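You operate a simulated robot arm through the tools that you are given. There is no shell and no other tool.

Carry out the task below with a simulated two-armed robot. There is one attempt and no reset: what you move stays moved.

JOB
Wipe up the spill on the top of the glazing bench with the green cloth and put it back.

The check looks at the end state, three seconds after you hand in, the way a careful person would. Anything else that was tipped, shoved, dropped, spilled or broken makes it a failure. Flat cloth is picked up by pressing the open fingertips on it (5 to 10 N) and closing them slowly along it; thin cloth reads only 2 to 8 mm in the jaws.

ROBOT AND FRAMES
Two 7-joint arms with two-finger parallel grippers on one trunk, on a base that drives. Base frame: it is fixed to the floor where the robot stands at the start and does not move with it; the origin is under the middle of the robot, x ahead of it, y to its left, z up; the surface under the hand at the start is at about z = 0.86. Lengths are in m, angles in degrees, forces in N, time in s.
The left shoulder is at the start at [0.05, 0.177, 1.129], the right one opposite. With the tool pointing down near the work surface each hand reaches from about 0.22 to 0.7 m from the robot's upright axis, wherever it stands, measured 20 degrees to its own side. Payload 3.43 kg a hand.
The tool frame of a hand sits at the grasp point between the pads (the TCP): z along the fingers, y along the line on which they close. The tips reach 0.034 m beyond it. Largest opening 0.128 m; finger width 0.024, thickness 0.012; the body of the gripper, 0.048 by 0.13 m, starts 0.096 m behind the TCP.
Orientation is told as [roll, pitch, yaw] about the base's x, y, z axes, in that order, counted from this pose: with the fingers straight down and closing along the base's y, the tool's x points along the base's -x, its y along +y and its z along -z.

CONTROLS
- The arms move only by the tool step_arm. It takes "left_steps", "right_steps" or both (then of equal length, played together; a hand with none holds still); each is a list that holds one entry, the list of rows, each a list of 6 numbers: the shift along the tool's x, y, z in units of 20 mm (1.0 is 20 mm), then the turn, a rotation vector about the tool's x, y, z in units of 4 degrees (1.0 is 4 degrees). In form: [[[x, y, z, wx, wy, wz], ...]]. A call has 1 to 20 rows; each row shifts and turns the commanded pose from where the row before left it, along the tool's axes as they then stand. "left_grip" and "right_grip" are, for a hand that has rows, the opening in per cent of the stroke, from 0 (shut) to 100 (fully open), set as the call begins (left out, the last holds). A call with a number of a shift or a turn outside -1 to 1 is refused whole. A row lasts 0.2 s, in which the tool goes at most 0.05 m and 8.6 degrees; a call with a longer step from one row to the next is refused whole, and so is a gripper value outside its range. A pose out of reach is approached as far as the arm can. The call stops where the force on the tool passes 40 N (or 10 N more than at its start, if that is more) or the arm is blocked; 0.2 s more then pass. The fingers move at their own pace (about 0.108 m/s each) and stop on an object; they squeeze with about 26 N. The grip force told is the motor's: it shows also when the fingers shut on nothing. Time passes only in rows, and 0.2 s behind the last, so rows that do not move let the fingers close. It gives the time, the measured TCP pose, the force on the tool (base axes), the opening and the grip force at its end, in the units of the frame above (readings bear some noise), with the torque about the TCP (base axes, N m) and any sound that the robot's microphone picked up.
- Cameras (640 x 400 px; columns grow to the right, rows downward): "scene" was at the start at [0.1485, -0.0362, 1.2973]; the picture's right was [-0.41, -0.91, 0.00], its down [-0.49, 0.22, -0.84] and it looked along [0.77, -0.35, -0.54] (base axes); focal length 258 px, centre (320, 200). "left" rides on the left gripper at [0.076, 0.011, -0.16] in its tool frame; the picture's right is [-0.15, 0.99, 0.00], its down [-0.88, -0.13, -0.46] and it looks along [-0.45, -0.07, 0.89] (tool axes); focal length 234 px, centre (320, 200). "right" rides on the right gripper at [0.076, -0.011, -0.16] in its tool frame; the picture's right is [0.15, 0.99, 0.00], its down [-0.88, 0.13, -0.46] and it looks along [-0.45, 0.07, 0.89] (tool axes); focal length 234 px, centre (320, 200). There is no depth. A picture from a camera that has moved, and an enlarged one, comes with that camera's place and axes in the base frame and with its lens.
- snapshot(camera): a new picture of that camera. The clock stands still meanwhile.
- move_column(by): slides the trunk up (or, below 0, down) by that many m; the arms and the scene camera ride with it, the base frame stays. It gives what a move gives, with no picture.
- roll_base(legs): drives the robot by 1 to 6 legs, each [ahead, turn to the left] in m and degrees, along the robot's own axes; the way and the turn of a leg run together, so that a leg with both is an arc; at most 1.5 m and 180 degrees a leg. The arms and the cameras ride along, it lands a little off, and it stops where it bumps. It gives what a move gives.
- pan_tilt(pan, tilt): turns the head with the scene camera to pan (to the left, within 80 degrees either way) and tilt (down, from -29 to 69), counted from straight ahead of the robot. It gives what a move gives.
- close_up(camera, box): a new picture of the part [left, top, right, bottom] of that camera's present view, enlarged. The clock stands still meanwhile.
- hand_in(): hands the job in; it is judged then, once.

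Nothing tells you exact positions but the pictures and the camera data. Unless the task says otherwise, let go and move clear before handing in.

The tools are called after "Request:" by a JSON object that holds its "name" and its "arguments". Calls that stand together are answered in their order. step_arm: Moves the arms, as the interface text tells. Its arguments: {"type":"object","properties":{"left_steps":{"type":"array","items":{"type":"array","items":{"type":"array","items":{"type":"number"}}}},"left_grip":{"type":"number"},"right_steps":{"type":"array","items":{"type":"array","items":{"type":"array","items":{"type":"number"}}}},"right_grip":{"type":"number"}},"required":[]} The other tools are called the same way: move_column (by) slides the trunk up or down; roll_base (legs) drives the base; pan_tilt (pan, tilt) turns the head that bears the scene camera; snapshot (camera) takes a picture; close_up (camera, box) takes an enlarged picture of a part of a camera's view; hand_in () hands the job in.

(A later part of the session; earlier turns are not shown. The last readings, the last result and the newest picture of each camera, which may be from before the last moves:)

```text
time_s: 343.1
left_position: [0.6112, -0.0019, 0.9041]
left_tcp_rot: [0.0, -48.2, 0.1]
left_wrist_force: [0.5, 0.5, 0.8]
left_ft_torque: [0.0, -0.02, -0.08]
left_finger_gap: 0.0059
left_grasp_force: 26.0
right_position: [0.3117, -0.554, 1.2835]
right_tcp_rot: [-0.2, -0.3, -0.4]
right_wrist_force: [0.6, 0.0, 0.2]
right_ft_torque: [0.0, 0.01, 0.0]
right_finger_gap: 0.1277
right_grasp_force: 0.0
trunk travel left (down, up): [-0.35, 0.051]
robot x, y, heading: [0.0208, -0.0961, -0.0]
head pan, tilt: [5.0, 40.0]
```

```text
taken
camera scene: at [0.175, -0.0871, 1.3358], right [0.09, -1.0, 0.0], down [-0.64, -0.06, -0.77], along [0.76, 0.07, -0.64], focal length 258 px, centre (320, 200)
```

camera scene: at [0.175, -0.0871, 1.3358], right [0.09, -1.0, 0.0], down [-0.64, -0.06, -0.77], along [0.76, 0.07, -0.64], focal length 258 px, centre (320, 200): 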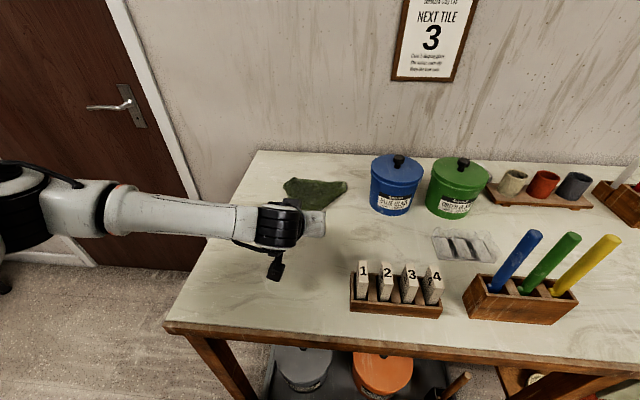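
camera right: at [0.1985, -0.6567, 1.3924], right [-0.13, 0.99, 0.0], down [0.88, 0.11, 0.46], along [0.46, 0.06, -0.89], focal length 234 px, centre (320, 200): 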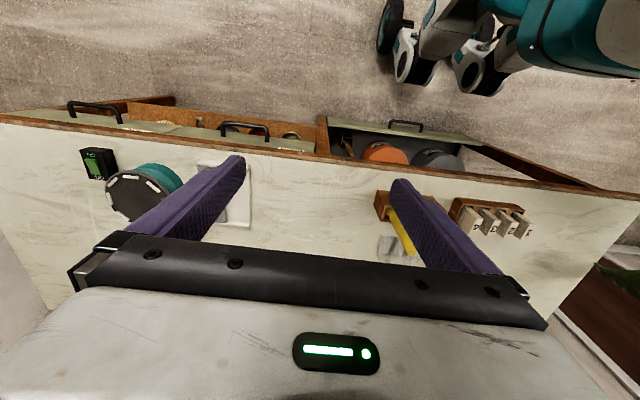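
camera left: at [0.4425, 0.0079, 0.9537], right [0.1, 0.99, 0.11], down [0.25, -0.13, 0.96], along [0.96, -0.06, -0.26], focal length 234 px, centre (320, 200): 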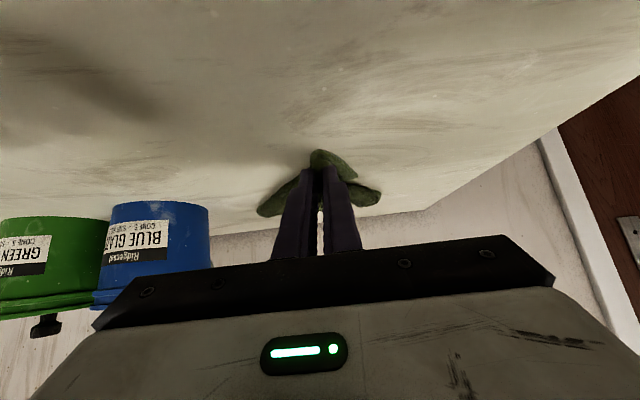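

The cloth is laying out well. I'll touch down, open slowly and withdraw along the fingers.

Request:
{"name": "step_arm", "arguments": {"left_steps": [[[0.1, 0, 0.1, 0, 0, 0], [0.08, 0, 0.07, 0, 0, 0]]]}}

Request:
{"name": "step_arm", "arguments": {"left_steps": [[[0, 0, 0, 0, 0, 0], [0, 0, 0, 0, 0, 0]]], "left_grip": 20}}

Request:
{"name": "step_arm", "arguments": {"left_steps": [[[0, 0, 0, 0, 0, 0], [0, 0, -0.5, 0, 0, 0], [0, 0, -1, 0, 0, 0], [0, 0, -1, 0, 0, 0], [0, 0, -1, 0, 0, 0], [-0.5, 0, -1, 0, 0, 0], [-0.5, 0, -1, 0, 0, 0], [-0.5, 0, -1, 0, 0, 0], [-0.5, 0, -1, 0, 0, 0], [-0.5, 0, -1, 0, 0, 0]]], "left_grip": 20}}

Request:
{"name": "snapshot", "arguments": {"camera": "scene"}}

Request:
{"name": "close_up", "arguments": {"camera": "scene", "box": [230, 120, 410, 250]}}

```text
time_s: 343.7
left_position: [0.6112, -0.0024, 0.8992]
left_tcp_rot: [-0.1, -48.1, 0.2]
left_wrist_force: [-0.4, 0.0, 1.6]
left_ft_torque: [0.01, 0.01, -0.06]
left_finger_gap: 0.0059
left_grasp_force: 25.6
right_position: [0.3117, -0.5561, 1.2832]
right_tcp_rot: [-0.3, -0.3, -0.4]
right_wrist_force: [-0.3, 0.4, 0.2]
right_ft_torque: [0.0, 0.03, 0.04]
right_finger_gap: 0.1279
right_grasp_force: 0.1
trunk travel left (down, up): [-0.35, 0.051]
robot x, y, heading: [0.0209, -0.0957, -0.1]
head pan, tilt: [5.0, 40.0]
```

```text
time_s: 344.3
left_position: [0.6116, -0.0015, 0.8988]
left_tcp_rot: [0.1, -48.1, 0.3]
left_wrist_force: [-0.8, -0.6, 0.1]
left_ft_torque: [-0.03, 0.02, 0.01]
left_finger_gap: 0.0255
left_grasp_force: 0.1
right_position: [0.3115, -0.5561, 1.2836]
right_tcp_rot: [-0.3, -0.3, -0.3]
right_wrist_force: [-0.2, 0.9, 0.3]
right_ft_torque: [-0.03, 0.0, -0.03]
right_finger_gap: 0.1279
right_grasp_force: 0.0
trunk travel left (down, up): [-0.35, 0.051]
robot x, y, heading: [0.0215, -0.0925, 0.0]
head pan, tilt: [5.0, 40.0]
```

```text
time_s: 346.5
left_position: [0.5155, 0.0011, 1.0479]
left_tcp_rot: [0.0, -48.1, 0.1]
left_wrist_force: [0.3, -0.8, -0.8]
left_ft_torque: [0.02, 0.01, 0.02]
left_finger_gap: 0.0257
left_grasp_force: 0.0
right_position: [0.3109, -0.5546, 1.2826]
right_tcp_rot: [-0.2, -0.3, -0.4]
right_wrist_force: [-0.3, 0.0, 0.1]
right_ft_torque: [-0.02, 0.0, 0.01]
right_finger_gap: 0.128
right_grasp_force: 0.1
trunk travel left (down, up): [-0.35, 0.051]
robot x, y, heading: [0.0244, -0.0957, -0.1]
head pan, tilt: [5.0, 40.0]
```

```text
taken
camera scene: at [0.1748, -0.0871, 1.3358], right [0.09, -1.0, 0.0], down [-0.64, -0.06, -0.77], along [0.76, 0.07, -0.64], focal length 258 px, centre (320, 200)
```

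scene: 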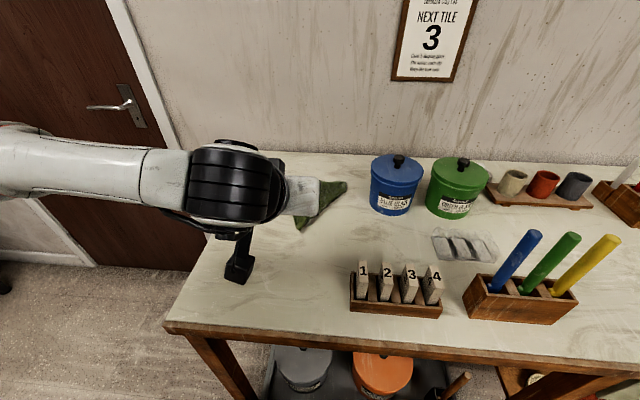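

```text
3.08 times, centred on (320, 185) of scene
camera zoom: at [0.1748, -0.0871, 1.3358], right [0.09, -1.0, 0.0], down [-0.64, -0.06, -0.77], along [0.76, 0.07, -0.64], focal length 794 px, centre (320, 246)
```

zoom: 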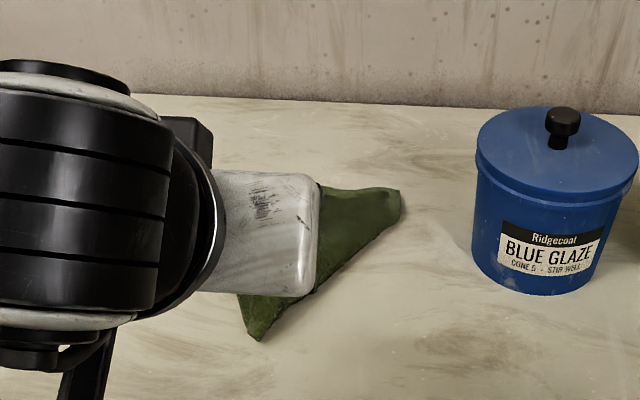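

Released. I'll raise the hand and move it left to see the cloth freely.

Request:
{"name": "step_arm", "arguments": {"left_steps": [[[0, 0.9, -0.9, 0, 1, 0], [0, 0.9, -0.9, 0, 1, 0], [0, 0.9, -0.9, 0, 1, 0], [0, 0.9, -0.7, 0, 1, 0], [0, 0.9, 0, 0, 1, 0], [0, 0.9, 0, 0, 1, 0], [0, 0.9, 0, 0, 1, 0], [0, 0.9, 0, 0, 1, 0], [0, 0.9, 0, 0, 1, 0], [0, 0.9, 0, 0, 1, 0], [0, 0.5, 0, 0, 1, 0], [0, 0.5, 0, 0, 1, 0]]]}}

Request:
{"name": "snapshot", "arguments": {"camera": "scene"}}

Request:
{"name": "close_up", "arguments": {"camera": "scene", "box": [230, 130, 390, 250]}}

```text
time_s: 349.1
left_position: [0.4714, 0.1985, 1.0975]
left_tcp_rot: [0.0, 0.1, 0.1]
left_wrist_force: [0.8, -0.3, -0.3]
left_ft_torque: [0.03, 0.03, 0.0]
left_finger_gap: 0.0255
left_grasp_force: 0.1
right_position: [0.312, -0.5547, 1.283]
right_tcp_rot: [-0.2, -0.2, -0.4]
right_wrist_force: [-0.3, -0.6, -0.9]
right_ft_torque: [-0.01, 0.0, 0.0]
right_finger_gap: 0.1281
right_grasp_force: 0.0
trunk travel left (down, up): [-0.35, 0.051]
robot x, y, heading: [0.0195, -0.0963, 0.1]
head pan, tilt: [5.0, 40.0]
```

```text
taken
camera scene: at [0.175, -0.087, 1.3357], right [0.09, -1.0, 0.0], down [-0.64, -0.06, -0.77], along [0.76, 0.07, -0.64], focal length 258 px, centre (320, 200)
```

scene: 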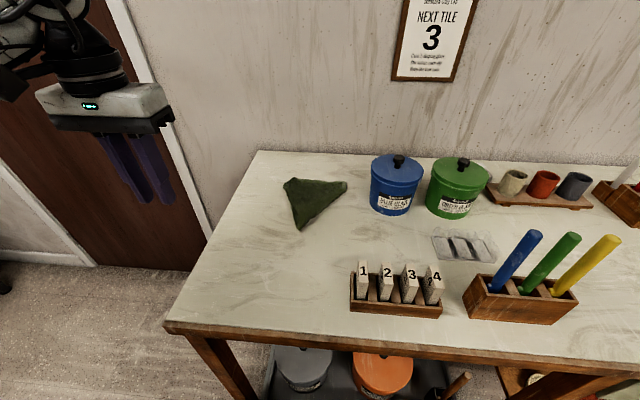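

```text
3.33 times, centred on (310, 190) of scene
camera zoom: at [0.175, -0.087, 1.3357], right [0.09, -1.0, 0.0], down [-0.64, -0.06, -0.77], along [0.76, 0.07, -0.64], focal length 860 px, centre (353, 233)
```

zoom: 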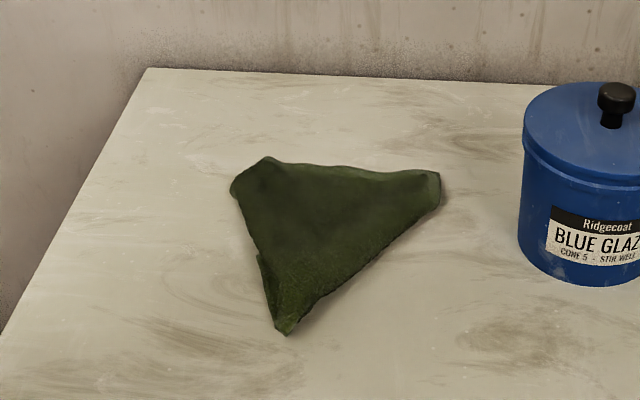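

The cloth lies in its place, far edge right, but the near corners got tucked under, leaving a triangle. I'll improve this: pinch the near tip again, lift, and set down moving forward so the near corners come out toward me, then pull the corners outward.

Request:
{"name": "step_arm", "arguments": {"left_steps": [[[-0.85, -0.975, 0, 0, 0, 0], [-0.85, -0.975, 0, 0, 0, 0], [-0.85, -0.975, 0, 0, 0, 0], [-0.85, -0.975, 0, 0, 0, 0], [-0.85, -0.975, 0, 0, 0, 0], [-0.85, -0.975, 0, 0, 0, 0], [-0.85, -0.975, 0, 0, 0, 0], [-0.85, -0.975, 0, 0, 0, 0], [-0.85, -0.975, 0, 0, 0, 0], [-0.85, -0.975, 0, 0, 0, 0], [0, 0, 1, 0, 0, 0], [0, 0, 1, 0, 0, 0], [0, 0, 1, 0, 0, 0], [0, 0, 1, 0, 0, 0], [0, 0, 1, 0, 0, 0], [0, 0, 1, 0, 0, 0], [0, 0, 1, 0, 0, 0]]], "left_grip": 25}}

Request:
{"name": "close_up", "arguments": {"camera": "scene", "box": [230, 130, 390, 250]}}

Request:
{"name": "snapshot", "arguments": {"camera": "left"}}

```text
time_s: 352.7
left_position: [0.6441, 0.0052, 0.9586]
left_tcp_rot: [-0.1, -0.1, 0.1]
left_wrist_force: [-0.2, -0.3, 0.5]
left_ft_torque: [-0.05, 0.02, 0.03]
left_finger_gap: 0.0321
left_grasp_force: 0.2
right_position: [0.3103, -0.5546, 1.2831]
right_tcp_rot: [-0.2, -0.3, -0.4]
right_wrist_force: [0.0, 0.2, -0.8]
right_ft_torque: [0.02, 0.06, 0.0]
right_finger_gap: 0.1281
right_grasp_force: 0.0
trunk travel left (down, up): [-0.35, 0.051]
robot x, y, heading: [0.0245, -0.0929, 0.2]
head pan, tilt: [5.0, 40.0]
```

```text
3.33 times, centred on (310, 190) of scene
camera zoom: at [0.1752, -0.087, 1.3357], right [0.09, -1.0, 0.0], down [-0.64, -0.06, -0.77], along [0.76, 0.07, -0.64], focal length 860 px, centre (353, 233)
```

zoom: 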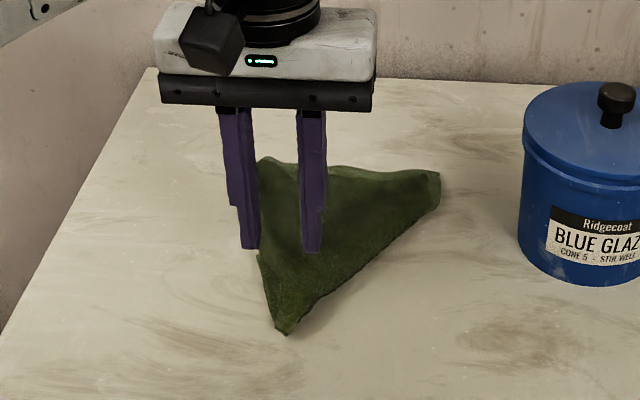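

```text
taken
camera left: at [0.5684, 0.0149, 1.1181], right [0.14, 0.99, 0.0], down [0.88, -0.13, 0.46], along [0.45, -0.07, -0.89], focal length 234 px, centre (320, 200)
```

left: 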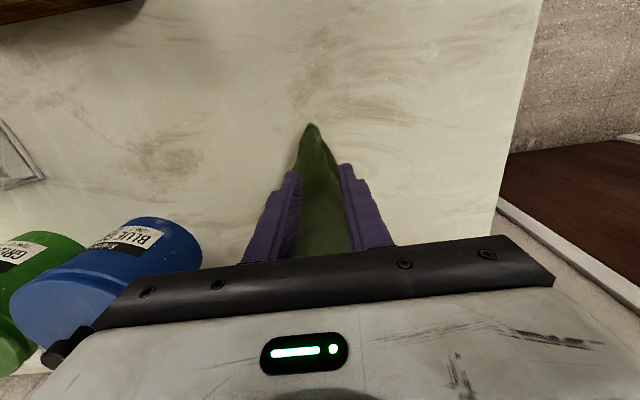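

Request:
{"name": "step_arm", "arguments": {"left_steps": [[[0, 0, 1, 0, 0, 0], [0, 0, 0.9, 0, 0, 0], [0, 0, 0.5, 0, 0, 0], [0, 0, 0.2, 0, 0, 0]]]}}

Request:
{"name": "step_arm", "arguments": {"left_steps": [[[0, 0, 0.2, 0, 0, 0]]]}}

```text
time_s: 353.7
left_position: [0.6447, 0.0049, 0.9075]
left_tcp_rot: [0.0, -0.1, 0.3]
left_wrist_force: [-0.3, 0.3, 0.7]
left_ft_torque: [0.0, -0.06, 0.01]
left_finger_gap: 0.032
left_grasp_force: 0.1
right_position: [0.3123, -0.5542, 1.2837]
right_tcp_rot: [-0.2, -0.2, -0.4]
right_wrist_force: [0.5, -0.7, -0.8]
right_ft_torque: [0.0, 0.0, -0.02]
right_finger_gap: 0.128
right_grasp_force: 0.1
trunk travel left (down, up): [-0.35, 0.051]
robot x, y, heading: [0.0252, -0.0928, -0.0]
head pan, tilt: [5.0, 40.0]
```

```text
time_s: 354.1
left_position: [0.6438, 0.0025, 0.9039]
left_tcp_rot: [0.0, -0.1, 0.1]
left_wrist_force: [0.1, 0.0, 1.2]
left_ft_torque: [-0.04, 0.03, 0.01]
left_finger_gap: 0.0319
left_grasp_force: 0.1
right_position: [0.3119, -0.5545, 1.2839]
right_tcp_rot: [-0.2, -0.3, -0.4]
right_wrist_force: [-0.6, 0.0, 0.2]
right_ft_torque: [-0.02, -0.02, 0.0]
right_finger_gap: 0.1281
right_grasp_force: 0.0
trunk travel left (down, up): [-0.35, 0.051]
robot x, y, heading: [0.0281, -0.0947, 0.2]
head pan, tilt: [5.0, 40.0]
```

Request:
{"name": "step_arm", "arguments": {"left_steps": [[[0, 0, 0.1, 0, 0, 0]]]}}

Request:
{"name": "step_arm", "arguments": {"left_steps": [[[0, 0, 0.06, 0, 0, 0]]]}}

Request:
{"name": "step_arm", "arguments": {"left_steps": [[[0, 0, 0, 0, 0, 0], [0, 0, 0, 0, 0, 0]]], "left_grip": 18}}

Request:
{"name": "step_arm", "arguments": {"left_steps": [[[0, 0, 0, 0, 0, 0], [0, 0, 0, 0, 0, 0]]], "left_grip": 11}}

Request:
{"name": "step_arm", "arguments": {"left_steps": [[[0, 0, 0, 0, 0, 0], [0, 0, 0, 0, 0, 0]]], "left_grip": 5}}

Request:
{"name": "step_arm", "arguments": {"left_steps": [[[0, 0, 0, 0, 0, 0], [0, 0, 0, 0, 0, 0]]], "left_grip": 0}}

```text
time_s: 354.5
left_position: [0.6429, 0.0044, 0.9021]
left_tcp_rot: [0.0, -0.2, 0.3]
left_wrist_force: [0.7, -0.2, 2.3]
left_ft_torque: [-0.03, -0.02, 0.02]
left_finger_gap: 0.0321
left_grasp_force: 0.1
right_position: [0.3117, -0.5556, 1.2839]
right_tcp_rot: [-0.3, -0.4, -0.4]
right_wrist_force: [-0.2, 0.4, 0.0]
right_ft_torque: [-0.04, 0.0, -0.01]
right_finger_gap: 0.1282
right_grasp_force: 0.1
trunk travel left (down, up): [-0.35, 0.051]
robot x, y, heading: [0.0202, -0.096, -0.0]
head pan, tilt: [5.0, 40.0]
```

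```text
time_s: 354.9
left_position: [0.6434, 0.0031, 0.9017]
left_tcp_rot: [0.0, -0.2, 0.2]
left_wrist_force: [0.2, -0.4, 4.4]
left_ft_torque: [-0.03, -0.03, 0.0]
left_finger_gap: 0.032
left_grasp_force: 0.1
right_position: [0.3114, -0.5557, 1.285]
right_tcp_rot: [-0.2, -0.3, -0.4]
right_wrist_force: [0.8, 0.2, 0.3]
right_ft_torque: [0.01, -0.03, 0.0]
right_finger_gap: 0.1281
right_grasp_force: 0.1
trunk travel left (down, up): [-0.35, 0.051]
robot x, y, heading: [0.0272, -0.0966, 0.1]
head pan, tilt: [5.0, 40.0]
```

```text
time_s: 355.5
left_position: [0.6418, 0.0026, 0.9005]
left_tcp_rot: [-0.1, -0.2, 0.3]
left_wrist_force: [0.4, 0.9, 4.6]
left_ft_torque: [-0.05, -0.01, 0.02]
left_finger_gap: 0.023
left_grasp_force: 0.0
right_position: [0.311, -0.5544, 1.2844]
right_tcp_rot: [-0.2, -0.4, -0.4]
right_wrist_force: [-0.8, 0.2, 0.3]
right_ft_torque: [-0.02, -0.01, 0.02]
right_finger_gap: 0.1283
right_grasp_force: 0.1
trunk travel left (down, up): [-0.35, 0.051]
robot x, y, heading: [0.0234, -0.0972, 0.1]
head pan, tilt: [5.0, 40.0]
```

```text
time_s: 356.1
left_position: [0.6427, 0.0029, 0.9002]
left_tcp_rot: [-0.1, -0.1, 0.2]
left_wrist_force: [-0.9, -0.1, 3.8]
left_ft_torque: [-0.06, -0.01, 0.02]
left_finger_gap: 0.0144
left_grasp_force: 0.0
right_position: [0.3102, -0.5548, 1.2842]
right_tcp_rot: [-0.2, -0.4, -0.4]
right_wrist_force: [0.2, 0.9, -0.1]
right_ft_torque: [0.0, 0.0, -0.01]
right_finger_gap: 0.1282
right_grasp_force: 0.0
trunk travel left (down, up): [-0.35, 0.051]
robot x, y, heading: [0.0246, -0.0958, 0.0]
head pan, tilt: [5.0, 40.0]
```

```text
time_s: 356.7
left_position: [0.6443, 0.0043, 0.9001]
left_tcp_rot: [0.0, -0.2, 0.2]
left_wrist_force: [-0.6, -1.4, 4.1]
left_ft_torque: [-0.11, 0.02, 0.0]
left_finger_gap: 0.0104
left_grasp_force: 2.4
right_position: [0.3111, -0.5547, 1.2835]
right_tcp_rot: [-0.2, -0.2, -0.5]
right_wrist_force: [0.3, 0.0, -0.5]
right_ft_torque: [-0.02, 0.01, -0.01]
right_finger_gap: 0.1281
right_grasp_force: 0.0
trunk travel left (down, up): [-0.35, 0.051]
robot x, y, heading: [0.0249, -0.0956, 0.1]
head pan, tilt: [5.0, 40.0]
```

```text
time_s: 357.3
left_position: [0.6417, 0.0034, 0.9011]
left_tcp_rot: [0.0, -0.1, 0.2]
left_wrist_force: [0.6, -1.5, 4.2]
left_ft_torque: [-0.06, -0.04, -0.02]
left_finger_gap: 0.0071
left_grasp_force: 25.6
right_position: [0.3111, -0.5551, 1.2837]
right_tcp_rot: [-0.2, -0.3, -0.4]
right_wrist_force: [-0.5, 0.6, 0.2]
right_ft_torque: [0.01, -0.02, -0.03]
right_finger_gap: 0.1282
right_grasp_force: 0.0
trunk travel left (down, up): [-0.35, 0.051]
robot x, y, heading: [0.0255, -0.0914, 0.1]
head pan, tilt: [5.0, 40.0]
```

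Request:
{"name": "step_arm", "arguments": {"left_steps": [[[0, 0, -1, 0, 0, 0], [0, 0, -1, 0, 0, 0], [0, 0, -1, 0, 0, 0], [0, 0, -1, 0, 0, 0], [0, 0, -1, 0, 0, 0], [0, 0, -0.6, 0, 0, 0], [0, 0, 0, 0, 0, 0]]]}}

Request:
{"name": "close_up", "arguments": {"camera": "scene", "box": [230, 110, 390, 230]}}

Request:
{"name": "close_up", "arguments": {"camera": "left", "box": [200, 80, 440, 260]}}

```text
time_s: 358.9
left_position: [0.6415, 0.0016, 1.0098]
left_tcp_rot: [-0.1, -0.1, 0.2]
left_wrist_force: [0.8, 0.4, 0.2]
left_ft_torque: [0.0, -0.01, -0.02]
left_finger_gap: 0.0068
left_grasp_force: 26.4
right_position: [0.3112, -0.555, 1.2841]
right_tcp_rot: [-0.2, -0.3, -0.4]
right_wrist_force: [0.2, 0.1, 0.3]
right_ft_torque: [0.01, 0.0, 0.02]
right_finger_gap: 0.128
right_grasp_force: 0.1
trunk travel left (down, up): [-0.35, 0.051]
robot x, y, heading: [0.0231, -0.0953, -0.2]
head pan, tilt: [5.0, 40.0]
```

```text
3.33 times, centred on (310, 170) of scene
camera zoom: at [0.1751, -0.087, 1.3357], right [0.09, -1.0, 0.0], down [-0.64, -0.06, -0.77], along [0.76, 0.07, -0.64], focal length 860 px, centre (353, 300)
```

zoom: 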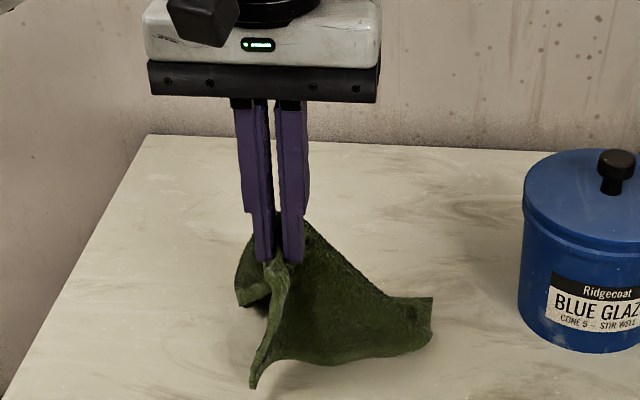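

```text
2.22 times, centred on (320, 170) of left
camera zoom: at [0.5665, 0.0129, 1.1693], right [0.14, 0.99, 0.0], down [0.88, -0.13, 0.46], along [0.45, -0.07, -0.89], focal length 520 px, centre (320, 267)
```

zoom: 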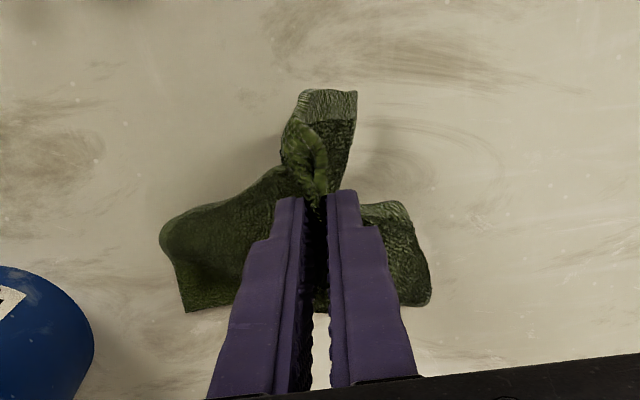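

The near flap now hangs toward me. I'll lower while moving slightly forward so it falls outward.

Request:
{"name": "step_arm", "arguments": {"left_steps": [[[-0.15, 0, 0.8, 0, 0, 0], [-0.3, 0, 0.8, 0, 0, 0], [-0.4, 0, 0.8, 0, 0, 0], [-0.4, 0, 0.8, 0, 0, 0], [-0.4, 0, 0.8, 0, 0, 0], [-0.3, 0, 0.8, 0, 0, 0], [0, 0, 0.4, 0, 0, 0]]]}}

Request:
{"name": "close_up", "arguments": {"camera": "scene", "box": [230, 110, 390, 230]}}

Request:
{"name": "close_up", "arguments": {"camera": "left", "box": [200, 80, 440, 260]}}

```text
time_s: 360.5
left_position: [0.6687, 0.0078, 0.9088]
left_tcp_rot: [-0.2, -0.3, 0.2]
left_wrist_force: [0.3, 0.2, 2.2]
left_ft_torque: [0.06, -0.03, 0.01]
left_finger_gap: 0.0067
left_grasp_force: 26.4
left hand out of reach, approached as far as the arm can: row 5, 6
right_position: [0.3109, -0.5547, 1.2844]
right_tcp_rot: [-0.1, -0.2, -0.4]
right_wrist_force: [-0.4, 0.6, -0.2]
right_ft_torque: [0.01, 0.0, 0.01]
right_finger_gap: 0.1279
right_grasp_force: 0.0
trunk travel left (down, up): [-0.35, 0.051]
robot x, y, heading: [0.0202, -0.0995, -0.0]
head pan, tilt: [5.0, 40.0]
```

```text
3.33 times, centred on (310, 170) of scene
camera zoom: at [0.1747, -0.087, 1.3359], right [0.09, -1.0, 0.0], down [-0.64, -0.06, -0.77], along [0.76, 0.07, -0.64], focal length 860 px, centre (353, 300)
```

zoom: 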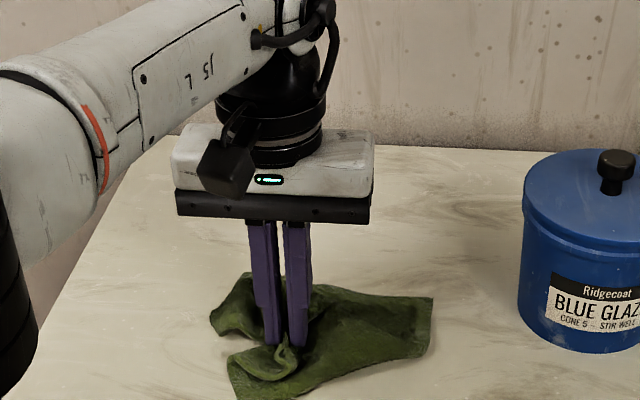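

```text
2.22 times, centred on (320, 170) of left
camera zoom: at [0.5925, 0.0176, 1.0676], right [0.14, 0.99, 0.0], down [0.88, -0.13, 0.46], along [0.45, -0.07, -0.89], focal length 520 px, centre (320, 267)
```

zoom: 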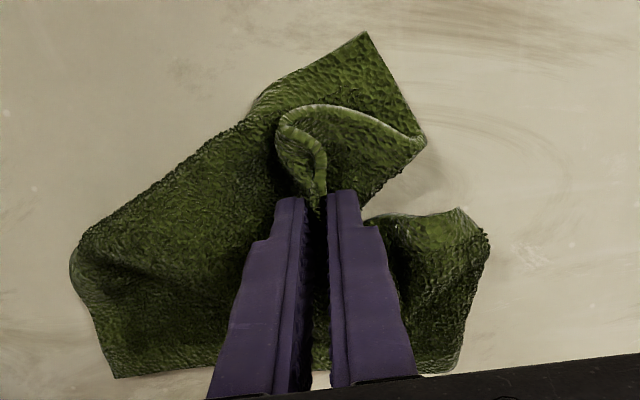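

Better: one near corner is out in front now. I'll release here, back away and look at the layout before pulling individual corners.

Request:
{"name": "step_arm", "arguments": {"left_steps": [[[0, 0, 0, 0, 0, 0], [0, 0, 0, 0, 0, 0]]], "left_grip": 15}}

Request:
{"name": "step_arm", "arguments": {"left_steps": [[[0, 0, -0.5, 0, 0, 0], [0, 0, -1, 0, 0, 0], [0, 0, -1, 0, 0, 0], [0, 0, -1, 0, 0, 0], [0, 0, -1, 0, 0, 0], [0, 0, -1, 0, 0, 0], [0.9, 0.9, -0.5, 0, 0, 0], [0.9, 0.9, 0, 0, 0, 0], [0.9, 0.9, 0, 0, 0, 0], [0.9, 0.9, 0, 0, 0, 0], [0.9, 0.9, 0, 0, 0, 0], [0.9, 0.9, 0, 0, 0, 0], [0.9, 0.9, 0, 0, 0, 0], [0.5, 0.9, 0, 0, 0, 0], [0.5, 0.9, 0, 0, 0, 0]]]}}

Request:
{"name": "close_up", "arguments": {"camera": "scene", "box": [230, 130, 390, 250]}}

Request:
{"name": "snapshot", "arguments": {"camera": "scene"}}

```text
time_s: 361.1
left_position: [0.6677, 0.0077, 0.9093]
left_tcp_rot: [0.0, -0.1, 0.3]
left_wrist_force: [0.0, -0.4, 0.9]
left_ft_torque: [-0.06, -0.01, 0.01]
left_finger_gap: 0.0195
left_grasp_force: 0.1
right_position: [0.3107, -0.555, 1.2836]
right_tcp_rot: [-0.2, -0.3, -0.4]
right_wrist_force: [0.0, -0.6, 0.2]
right_ft_torque: [0.0, -0.02, -0.01]
right_finger_gap: 0.1279
right_grasp_force: 0.0
trunk travel left (down, up): [-0.35, 0.051]
robot x, y, heading: [0.0225, -0.0966, -0.0]
head pan, tilt: [5.0, 40.0]
```

```text
time_s: 364.3
left_position: [0.6624, 0.0097, 1.0218]
left_tcp_rot: [0.1, 0.2, 0.2]
left_wrist_force: [0.6, 0.5, -0.5]
left_ft_torque: [0.02, 0.01, -0.01]
left_finger_gap: 0.0191
left_grasp_force: 0.1
left hand out of reach, approached as far as the arm can: row 6, 7, 8, 9, 10, 11, 12, 13, 14, 15
right_position: [0.311, -0.5552, 1.2835]
right_tcp_rot: [-0.2, -0.3, -0.4]
right_wrist_force: [0.3, 0.3, -0.7]
right_ft_torque: [0.03, -0.01, -0.03]
right_finger_gap: 0.1279
right_grasp_force: 0.0
trunk travel left (down, up): [-0.35, 0.051]
robot x, y, heading: [0.02, -0.096, -0.0]
head pan, tilt: [5.0, 40.0]
```

```text
3.33 times, centred on (310, 190) of scene
camera zoom: at [0.175, -0.0871, 1.3358], right [0.09, -1.0, 0.0], down [-0.64, -0.06, -0.77], along [0.76, 0.07, -0.64], focal length 860 px, centre (353, 233)
```

zoom: 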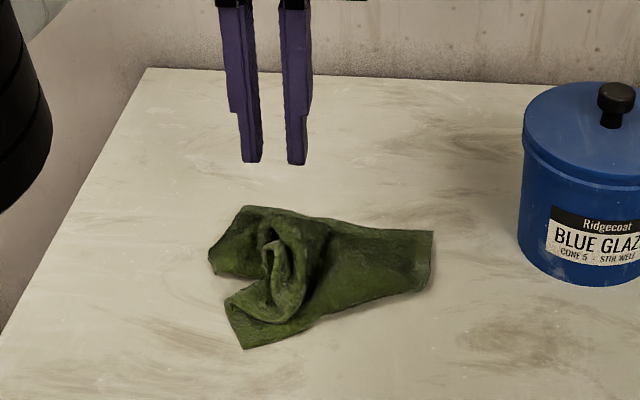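

```text
taken
camera scene: at [0.175, -0.0871, 1.3358], right [0.09, -1.0, 0.0], down [-0.64, -0.06, -0.77], along [0.76, 0.07, -0.64], focal length 258 px, centre (320, 200)
```

scene: 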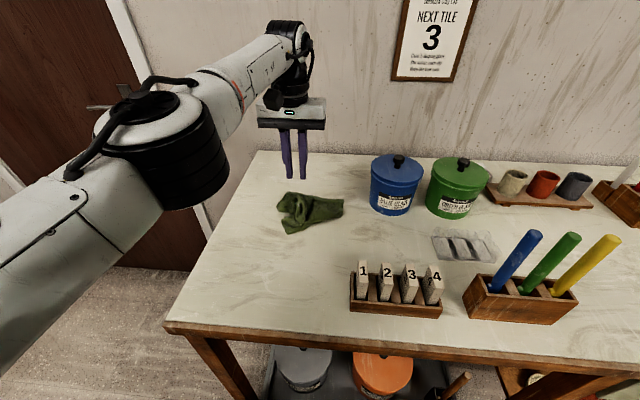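

The near part is rumpled now, but one near corner is exposed at (0.60, 0.036). I'll pinch that corner and pull it out to its proper place on the right (0.608, −0.11).

Request:
{"name": "step_arm", "arguments": {"left_steps": [[[0.5, 0.2, 0.5, 0, 0, 0], [0.5, 0.2, 0.5, 0, 0, 0], [0.5, 0.2, 0.5, 0, 0, 0], [0.5, 0.2, 0.5, 0, 0, 0], [0.3, 0.2, 0.5, 0, 0, 0]]], "left_grip": 22}}

Request:
{"name": "snapshot", "arguments": {"camera": "left"}}

Request:
{"name": "close_up", "arguments": {"camera": "scene", "box": [230, 130, 390, 250]}}

```text
time_s: 365.5
left_position: [0.6649, 0.0092, 1.0157]
left_tcp_rot: [0.0, 0.0, 0.1]
left_wrist_force: [-0.4, -0.4, 0.4]
left_ft_torque: [0.0, -0.02, -0.04]
left_finger_gap: 0.0282
left_grasp_force: 0.0
left hand out of reach, approached as far as the arm can: row 1, 2, 3, 4, 5
right_position: [0.3109, -0.5545, 1.2846]
right_tcp_rot: [-0.2, -0.3, -0.3]
right_wrist_force: [0.0, -0.4, -0.9]
right_ft_torque: [0.01, -0.02, -0.03]
right_finger_gap: 0.1282
right_grasp_force: 0.1
trunk travel left (down, up): [-0.35, 0.051]
robot x, y, heading: [0.0247, -0.0977, -0.2]
head pan, tilt: [5.0, 40.0]
```

```text
taken
camera left: at [0.5888, 0.0202, 1.1762], right [0.14, 0.99, 0.0], down [0.88, -0.13, 0.46], along [0.45, -0.07, -0.89], focal length 234 px, centre (320, 200)
```

left: 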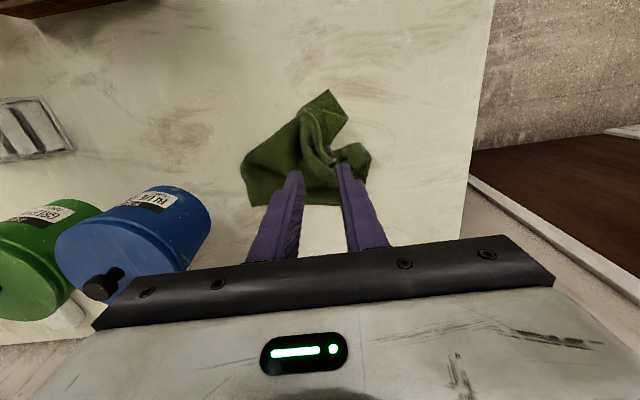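

```text
3.33 times, centred on (310, 190) of scene
camera zoom: at [0.1751, -0.0871, 1.3358], right [0.09, -1.0, 0.0], down [-0.64, -0.06, -0.77], along [0.76, 0.07, -0.64], focal length 860 px, centre (353, 233)
```

zoom: 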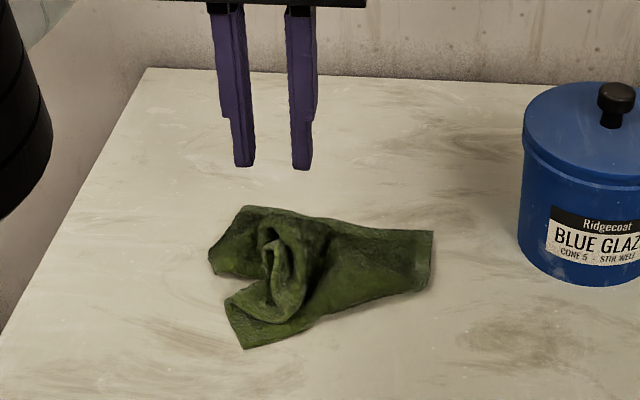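

The arm seems stuck at a joint limit there. I'll try going down a little first, then back.

Request:
{"name": "step_arm", "arguments": {"left_steps": [[[0, 0, 1, 0, 0, 0], [0, 0, 1, 0, 0, 0], [0, 0, 1, 0, 0, 0]]]}}

Request:
{"name": "step_arm", "arguments": {"left_steps": [[[1, 0, 0, 0, 0, 0], [1, 0, 0, 0, 0, 0]]]}}

```text
time_s: 366.3
left_position: [0.6683, 0.0094, 0.9563]
left_tcp_rot: [0.0, -0.1, 0.2]
left_wrist_force: [0.4, 0.0, 0.2]
left_ft_torque: [-0.01, 0.01, 0.02]
left_finger_gap: 0.0283
left_grasp_force: 0.1
left hand out of reach, approached as far as the arm can: row 3
right_position: [0.3125, -0.5546, 1.2832]
right_tcp_rot: [-0.2, -0.4, -0.3]
right_wrist_force: [-0.3, 0.7, -0.7]
right_ft_torque: [0.03, 0.02, 0.0]
right_finger_gap: 0.1281
right_grasp_force: 0.0
trunk travel left (down, up): [-0.35, 0.051]
robot x, y, heading: [0.0234, -0.0977, -0.1]
head pan, tilt: [5.0, 40.0]
```

```text
time_s: 366.9
left_position: [0.6661, 0.0049, 0.958]
left_tcp_rot: [0.0, 0.0, 0.2]
left_wrist_force: [0.0, -0.9, -0.7]
left_ft_torque: [0.0, -0.02, -0.03]
left_finger_gap: 0.0282
left_grasp_force: 0.0
left hand out of reach, approached as far as the arm can: row 1, 2
right_position: [0.3112, -0.5545, 1.2843]
right_tcp_rot: [-0.2, -0.3, -0.5]
right_wrist_force: [0.3, 0.7, 0.1]
right_ft_torque: [-0.02, 0.03, -0.01]
right_finger_gap: 0.1278
right_grasp_force: 0.1
trunk travel left (down, up): [-0.35, 0.051]
robot x, y, heading: [0.0226, -0.0962, -0.1]
head pan, tilt: [5.0, 40.0]
```

Request:
{"name": "step_arm", "arguments": {"left_steps": [[[0, 0, 0, 0, -1, 0], [0, 0, 0, 0, -1, 0], [0, 0, 0, 0, -1, 0]]]}}

Request:
{"name": "step_arm", "arguments": {"left_steps": [[[0.5, 0, 0, 0, 0, 0], [0.5, 0, 0, 0, 0, 0]]]}}

```text
time_s: 367.7
left_position: [0.6829, -0.0023, 0.9722]
left_tcp_rot: [-0.1, -12.1, 0.3]
left_wrist_force: [0.4, -1.3, -0.5]
left_ft_torque: [0.0, 0.0, 0.04]
left_finger_gap: 0.0283
left_grasp_force: 0.0
left hand out of reach, approached as far as the arm can: row 1, 2
right_position: [0.312, -0.5559, 1.2833]
right_tcp_rot: [-0.3, -0.3, -0.5]
right_wrist_force: [-0.6, 0.7, 1.1]
right_ft_torque: [-0.01, -0.03, 0.0]
right_finger_gap: 0.1281
right_grasp_force: 0.1
trunk travel left (down, up): [-0.35, 0.051]
robot x, y, heading: [0.0251, -0.0975, 0.1]
head pan, tilt: [5.0, 40.0]
```

```text
time_s: 368.3
left_position: [0.6642, -0.0026, 0.9666]
left_tcp_rot: [-0.1, -12.0, 0.2]
left_wrist_force: [0.0, -0.2, 0.2]
left_ft_torque: [0.01, -0.02, -0.02]
left_finger_gap: 0.0283
left_grasp_force: 0.0
right_position: [0.3115, -0.5559, 1.283]
right_tcp_rot: [-0.1, -0.3, -0.5]
right_wrist_force: [0.2, 0.0, -0.2]
right_ft_torque: [-0.04, 0.03, -0.02]
right_finger_gap: 0.1279
right_grasp_force: 0.0
trunk travel left (down, up): [-0.35, 0.051]
robot x, y, heading: [0.023, -0.0978, 0.1]
head pan, tilt: [5.0, 40.0]
```

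Request:
{"name": "step_arm", "arguments": {"left_steps": [[[0.65, 0.45, 0.1, 0, 0, 0], [0.65, 0.45, 0.1, 0, 1, 0], [0.65, 0.45, 0.1, 0, 1, 0], [0.65, 0.45, 0.2, 0, 1, 0]]], "left_grip": 22}}

Request:
{"name": "snapshot", "arguments": {"camera": "left"}}

Request:
{"name": "close_up", "arguments": {"camera": "scene", "box": [230, 130, 390, 250]}}

```text
time_s: 369.3
left_position: [0.6151, 0.0336, 0.949]
left_tcp_rot: [0.0, 0.0, 0.3]
left_wrist_force: [0.7, 0.6, 0.0]
left_ft_torque: [0.0, 0.01, 0.0]
left_finger_gap: 0.0278
left_grasp_force: 0.0
right_position: [0.3115, -0.5544, 1.2832]
right_tcp_rot: [-0.2, -0.3, -0.4]
right_wrist_force: [-0.7, -0.7, -0.1]
right_ft_torque: [-0.01, -0.01, -0.01]
right_finger_gap: 0.1281
right_grasp_force: 0.1
trunk travel left (down, up): [-0.35, 0.051]
robot x, y, heading: [0.0214, -0.0929, 0.1]
head pan, tilt: [5.0, 40.0]
```

```text
taken
camera left: at [0.5396, 0.0443, 1.107], right [0.14, 0.99, 0.0], down [0.88, -0.13, 0.46], along [0.45, -0.07, -0.89], focal length 234 px, centre (320, 200)
```

left: 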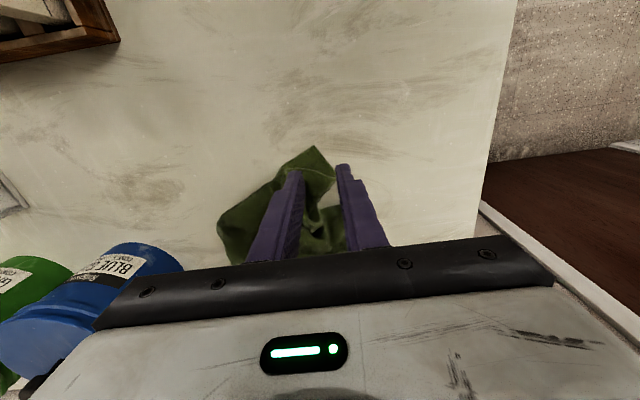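

```text
3.33 times, centred on (310, 190) of scene
camera zoom: at [0.1751, -0.0869, 1.3357], right [0.09, -1.0, 0.0], down [-0.64, -0.06, -0.77], along [0.76, 0.07, -0.64], focal length 860 px, centre (353, 233)
```

zoom: 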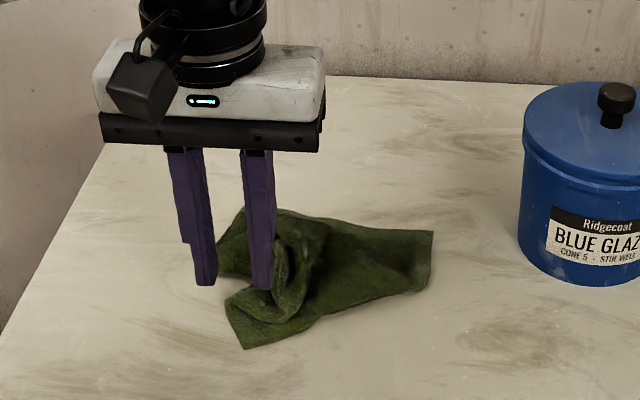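

Request:
{"name": "step_arm", "arguments": {"left_steps": [[[0, -0.8, 0, 0, 0, 0], [0, 0, 1, 0, 0, 0], [0, 0, 0.9, 0, 0, 0], [0, 0, 0.3, 0, 0, 0]]], "left_grip": 18}}

Request:
{"name": "step_arm", "arguments": {"left_steps": [[[0, 0, 0.25, 0, 0, 0]]]}}

Request:
{"name": "step_arm", "arguments": {"left_steps": [[[0, 0, 0.1, 0, 0, 0]]]}}

```text
time_s: 370.3
left_position: [0.6128, 0.0176, 0.9044]
left_tcp_rot: [-0.1, -0.2, 0.2]
left_wrist_force: [0.7, 0.1, 1.2]
left_ft_torque: [-0.02, -0.02, 0.01]
left_finger_gap: 0.0231
left_grasp_force: 0.5
right_position: [0.3111, -0.5549, 1.2826]
right_tcp_rot: [-0.3, -0.3, -0.4]
right_wrist_force: [-0.8, -0.1, 0.2]
right_ft_torque: [0.0, -0.01, 0.0]
right_finger_gap: 0.128
right_grasp_force: 0.1
trunk travel left (down, up): [-0.35, 0.051]
robot x, y, heading: [0.0261, -0.0967, -0.1]
head pan, tilt: [5.0, 40.0]
```

```text
time_s: 370.7
left_position: [0.6138, 0.0187, 0.9036]
left_tcp_rot: [-0.1, -0.4, 0.2]
left_wrist_force: [0.1, 0.3, 7.3]
left_ft_torque: [-0.09, -0.08, 0.0]
left_finger_gap: 0.0231
left_grasp_force: 0.1
right_position: [0.3107, -0.5543, 1.2857]
right_tcp_rot: [-0.2, -0.2, -0.4]
right_wrist_force: [0.5, -0.9, -0.3]
right_ft_torque: [-0.03, -0.03, 0.02]
right_finger_gap: 0.128
right_grasp_force: 0.0
trunk travel left (down, up): [-0.35, 0.051]
robot x, y, heading: [0.024, -0.0936, -0.1]
head pan, tilt: [5.0, 40.0]
```

```text
time_s: 371.1
left_position: [0.6125, 0.0183, 0.9004]
left_tcp_rot: [-0.1, -0.4, 0.2]
left_wrist_force: [-0.1, 0.9, 14.6]
left_ft_torque: [-0.14, -0.15, 0.0]
left_finger_gap: 0.0226
left_grasp_force: 0.1
right_position: [0.3099, -0.5547, 1.284]
right_tcp_rot: [-0.2, -0.3, -0.4]
right_wrist_force: [-0.3, 0.3, -0.3]
right_ft_torque: [0.0, 0.0, 0.0]
right_finger_gap: 0.1279
right_grasp_force: 0.2
trunk travel left (down, up): [-0.35, 0.051]
robot x, y, heading: [0.0253, -0.0947, -0.0]
head pan, tilt: [5.0, 40.0]
```

Request:
{"name": "step_arm", "arguments": {"left_steps": [[[0, 0, -0.08, 0, 0, 0], [0, 0, 0, 0, 0, 0]]], "left_grip": 12}}

Request:
{"name": "step_arm", "arguments": {"left_steps": [[[0, 0, 0, 0, 0, 0], [0, 0, 0, 0, 0, 0]]], "left_grip": 6}}

Request:
{"name": "step_arm", "arguments": {"left_steps": [[[0, 0, 0, 0, 0, 0], [0, 0, 0, 0, 0, 0], [0, 0, 0, 0, 0, 0]]], "left_grip": 0}}

Request:
{"name": "step_arm", "arguments": {"left_steps": [[[0, 0, -1, 0, 0, 0], [0, 0, -0.5, 0, 0, 0], [0, 0, 0, 0, 0, 0]]]}}

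Request:
{"name": "close_up", "arguments": {"camera": "left", "box": [180, 100, 460, 270]}}

Request:
{"name": "close_up", "arguments": {"camera": "scene", "box": [230, 130, 390, 250]}}

```text
time_s: 371.7
left_position: [0.6124, 0.0171, 0.9002]
left_tcp_rot: [0.1, -0.2, 0.1]
left_wrist_force: [-0.6, 2.6, 14.3]
left_ft_torque: [-0.12, -0.17, 0.01]
left_finger_gap: 0.0136
left_grasp_force: 0.1
right_position: [0.3102, -0.5555, 1.283]
right_tcp_rot: [-0.3, -0.3, -0.4]
right_wrist_force: [-0.3, 0.6, 0.6]
right_ft_torque: [-0.01, -0.01, 0.02]
right_finger_gap: 0.1279
right_grasp_force: 0.0
trunk travel left (down, up): [-0.35, 0.051]
robot x, y, heading: [0.0232, -0.0922, 0.1]
head pan, tilt: [5.0, 40.0]
```

```text
time_s: 372.3
left_position: [0.6147, 0.0178, 0.9002]
left_tcp_rot: [0.0, -0.1, 0.2]
left_wrist_force: [-0.3, 1.6, 14.8]
left_ft_torque: [-0.06, -0.14, 0.01]
left_finger_gap: 0.0081
left_grasp_force: 0.2
right_position: [0.3101, -0.555, 1.2856]
right_tcp_rot: [-0.3, -0.4, -0.4]
right_wrist_force: [0.2, 0.0, 0.1]
right_ft_torque: [0.07, -0.04, -0.03]
right_finger_gap: 0.128
right_grasp_force: 0.0
trunk travel left (down, up): [-0.35, 0.051]
robot x, y, heading: [0.0238, -0.0937, 0.1]
head pan, tilt: [5.0, 40.0]
```

```text
time_s: 373.1
left_position: [0.6124, 0.0177, 0.9003]
left_tcp_rot: [-0.1, -0.3, 0.2]
left_wrist_force: [0.5, -2.5, 13.3]
left_ft_torque: [-0.19, -0.21, -0.06]
left_finger_gap: 0.0023
left_grasp_force: 26.9
right_position: [0.3115, -0.5549, 1.2833]
right_tcp_rot: [-0.2, -0.3, -0.4]
right_wrist_force: [-0.5, -0.3, -0.3]
right_ft_torque: [-0.02, -0.02, 0.01]
right_finger_gap: 0.128
right_grasp_force: 0.0
trunk travel left (down, up): [-0.35, 0.051]
robot x, y, heading: [0.0251, -0.0925, 0.0]
head pan, tilt: [5.0, 40.0]
```

```text
time_s: 373.9
left_position: [0.613, 0.0184, 0.9293]
left_tcp_rot: [0.0, -0.2, 0.2]
left_wrist_force: [0.0, 0.0, 0.0]
left_ft_torque: [0.03, -0.01, 0.01]
left_finger_gap: 0.0023
left_grasp_force: 25.7
right_position: [0.3107, -0.5544, 1.2825]
right_tcp_rot: [-0.4, -0.4, -0.5]
right_wrist_force: [0.5, 0.1, 1.1]
right_ft_torque: [0.01, 0.01, -0.01]
right_finger_gap: 0.1279
right_grasp_force: 0.0
trunk travel left (down, up): [-0.35, 0.051]
robot x, y, heading: [0.0223, -0.0951, -0.2]
head pan, tilt: [5.0, 40.0]
```

```text
2.29 times, centred on (320, 185) of left
camera zoom: at [0.5387, 0.028, 1.0882], right [0.14, 0.99, 0.0], down [0.88, -0.13, 0.46], along [0.45, -0.07, -0.89], focal length 535 px, centre (320, 234)
```

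zoom: 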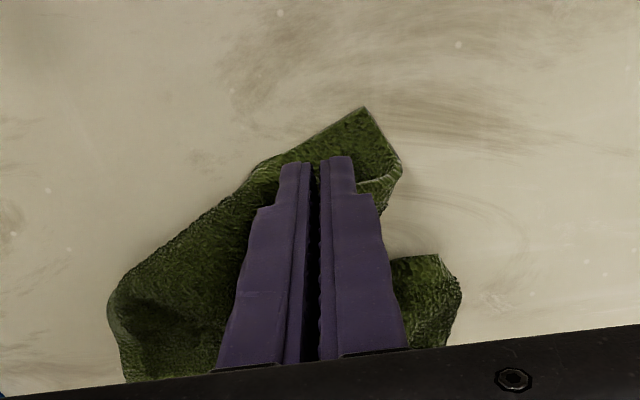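

```text
3.33 times, centred on (310, 190) of scene
camera zoom: at [0.175, -0.0871, 1.3357], right [0.09, -1.0, 0.0], down [-0.64, -0.06, -0.77], along [0.76, 0.07, -0.64], focal length 860 px, centre (353, 233)
```

zoom: 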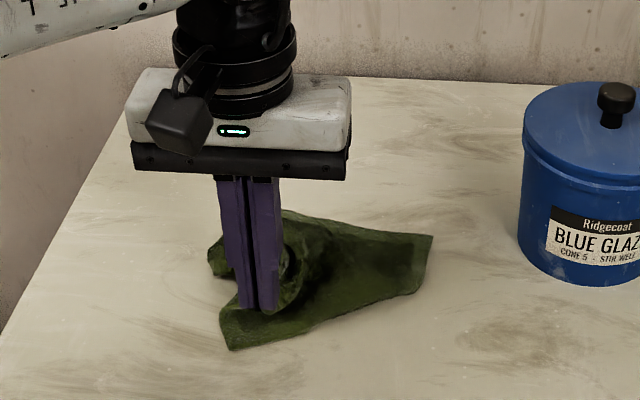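

Request:
{"name": "step_arm", "arguments": {"left_steps": [[[0, 0, -1, 0, 0, 0], [0, 0, -1, 0, 0, 0], [0, 0, 0, 0, 0, 0]]]}}

Request:
{"name": "close_up", "arguments": {"camera": "scene", "box": [230, 130, 390, 250]}}

Request:
{"name": "close_up", "arguments": {"camera": "left", "box": [180, 100, 460, 270]}}

```text
time_s: 374.7
left_position: [0.6155, 0.0174, 0.9704]
left_tcp_rot: [-0.1, -0.1, 0.1]
left_wrist_force: [-0.7, 0.1, -0.2]
left_ft_torque: [-0.02, 0.02, -0.01]
left_finger_gap: 0.0023
left_grasp_force: 26.0
right_position: [0.3123, -0.5536, 1.2824]
right_tcp_rot: [-0.2, -0.3, -0.4]
right_wrist_force: [0.2, -0.1, 0.2]
right_ft_torque: [0.02, -0.01, -0.01]
right_finger_gap: 0.1281
right_grasp_force: 0.2
trunk travel left (down, up): [-0.35, 0.051]
robot x, y, heading: [0.0235, -0.0982, -0.3]
head pan, tilt: [5.0, 40.0]
```

```text
3.33 times, centred on (310, 190) of scene
camera zoom: at [0.1751, -0.087, 1.3357], right [0.09, -1.0, 0.0], down [-0.64, -0.06, -0.77], along [0.76, 0.07, -0.64], focal length 860 px, centre (353, 233)
```

zoom: 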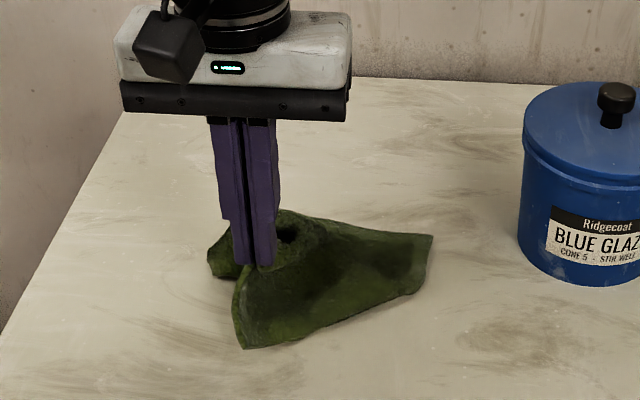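

```text
2.29 times, centred on (320, 185) of left
camera zoom: at [0.5405, 0.0281, 1.1286], right [0.14, 0.99, 0.0], down [0.88, -0.13, 0.46], along [0.45, -0.07, -0.89], focal length 535 px, centre (320, 234)
```

zoom: 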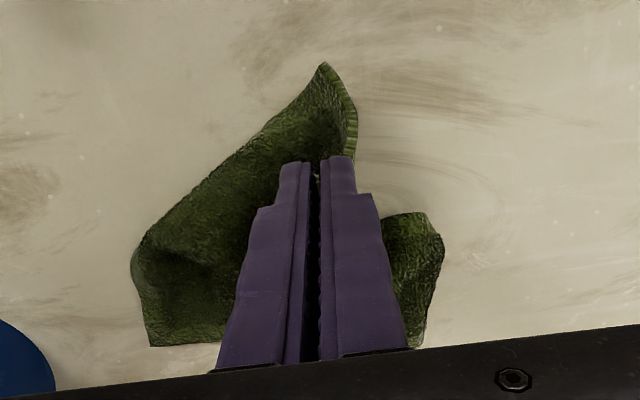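

It did grip a single layer. I'll lift the whole cloth again to see what hangs from the grip, then lay it once more, this time bringing the near corners out in front.

Request:
{"name": "step_arm", "arguments": {"left_steps": [[[0.3, 0, -1, 0, 0, 0], [0.3, 0, -1, 0, 0, 0], [0.3, 0, -1, 0, 0, 0], [0.3, 0, -1, 0, 0, 0], [0.3, 0, -1, 0, 0, 0], [0.3, 0, -1, 0, 0, 0], [0.3, 0, -1, 0, 0, 0], [0.3, 0, -1, 0, 0, 0], [0.3, 0, -1, 0, 0, 0], [0.3, 0, -1, 0, 0, 0], [0, 0, 0, 0, 0, 0]]]}}

Request:
{"name": "snapshot", "arguments": {"camera": "scene"}}

Request:
{"name": "close_up", "arguments": {"camera": "scene", "box": [200, 20, 400, 180]}}

Request:
{"name": "close_up", "arguments": {"camera": "left", "box": [180, 80, 460, 270]}}

```text
time_s: 377.1
left_position: [0.5537, 0.0177, 1.171]
left_tcp_rot: [0.1, -0.1, 0.2]
left_wrist_force: [0.6, -0.1, -0.3]
left_ft_torque: [0.01, 0.0, 0.0]
left_finger_gap: 0.0024
left_grasp_force: 25.8
right_position: [0.3117, -0.5542, 1.2836]
right_tcp_rot: [-0.2, -0.2, -0.4]
right_wrist_force: [-0.4, 0.8, -0.5]
right_ft_torque: [0.0, 0.01, -0.01]
right_finger_gap: 0.128
right_grasp_force: 0.0
trunk travel left (down, up): [-0.35, 0.051]
robot x, y, heading: [0.0185, -0.0968, 0.1]
head pan, tilt: [5.0, 40.0]
```

```text
taken
camera scene: at [0.1752, -0.087, 1.3357], right [0.09, -1.0, 0.0], down [-0.64, -0.06, -0.77], along [0.76, 0.07, -0.64], focal length 258 px, centre (320, 200)
```

scene: 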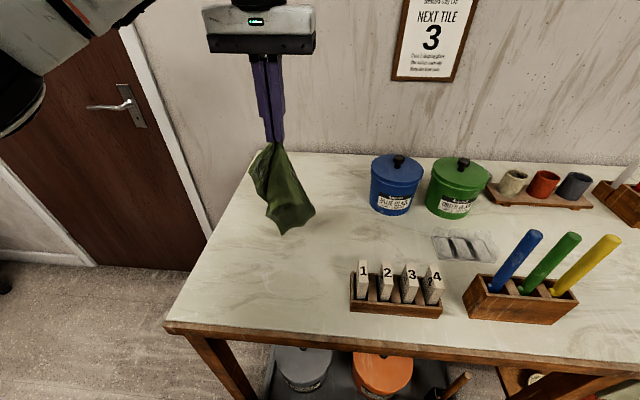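

```text
2.50 times, centred on (300, 100) of scene
camera zoom: at [0.1752, -0.087, 1.3357], right [0.09, -1.0, 0.0], down [-0.64, -0.06, -0.77], along [0.76, 0.07, -0.64], focal length 645 px, centre (370, 450)
```

zoom: 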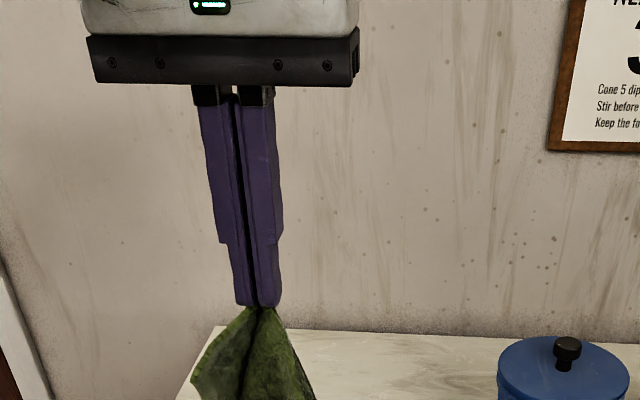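

```text
2.11 times, centred on (320, 175) of left
camera zoom: at [0.479, 0.0273, 1.329], right [0.14, 0.99, 0.0], down [0.88, -0.13, 0.46], along [0.45, -0.07, -0.89], focal length 493 px, centre (320, 253)
```

zoom: 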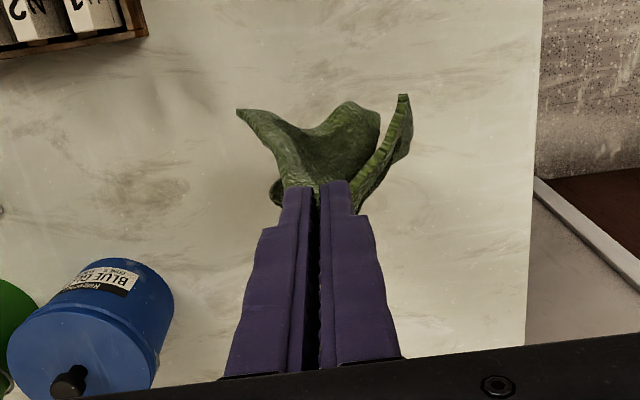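

Request:
{"name": "close_up", "arguments": {"camera": "scene", "box": [220, 130, 340, 240]}}

```text
3.64 times, centred on (280, 185) of scene
camera zoom: at [0.1752, -0.087, 1.3357], right [0.09, -1.0, 0.0], down [-0.64, -0.06, -0.77], along [0.76, 0.07, -0.64], focal length 938 px, centre (466, 254)
```

zoom: 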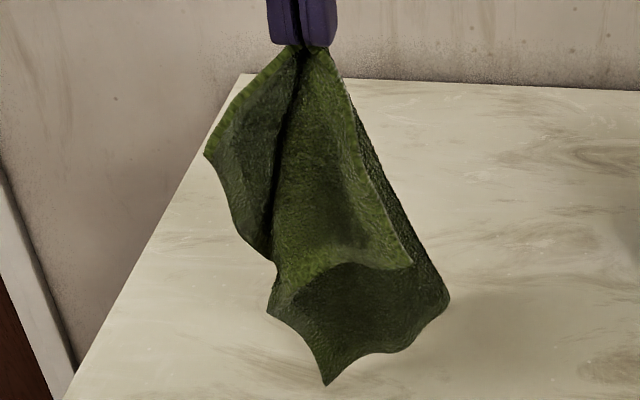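

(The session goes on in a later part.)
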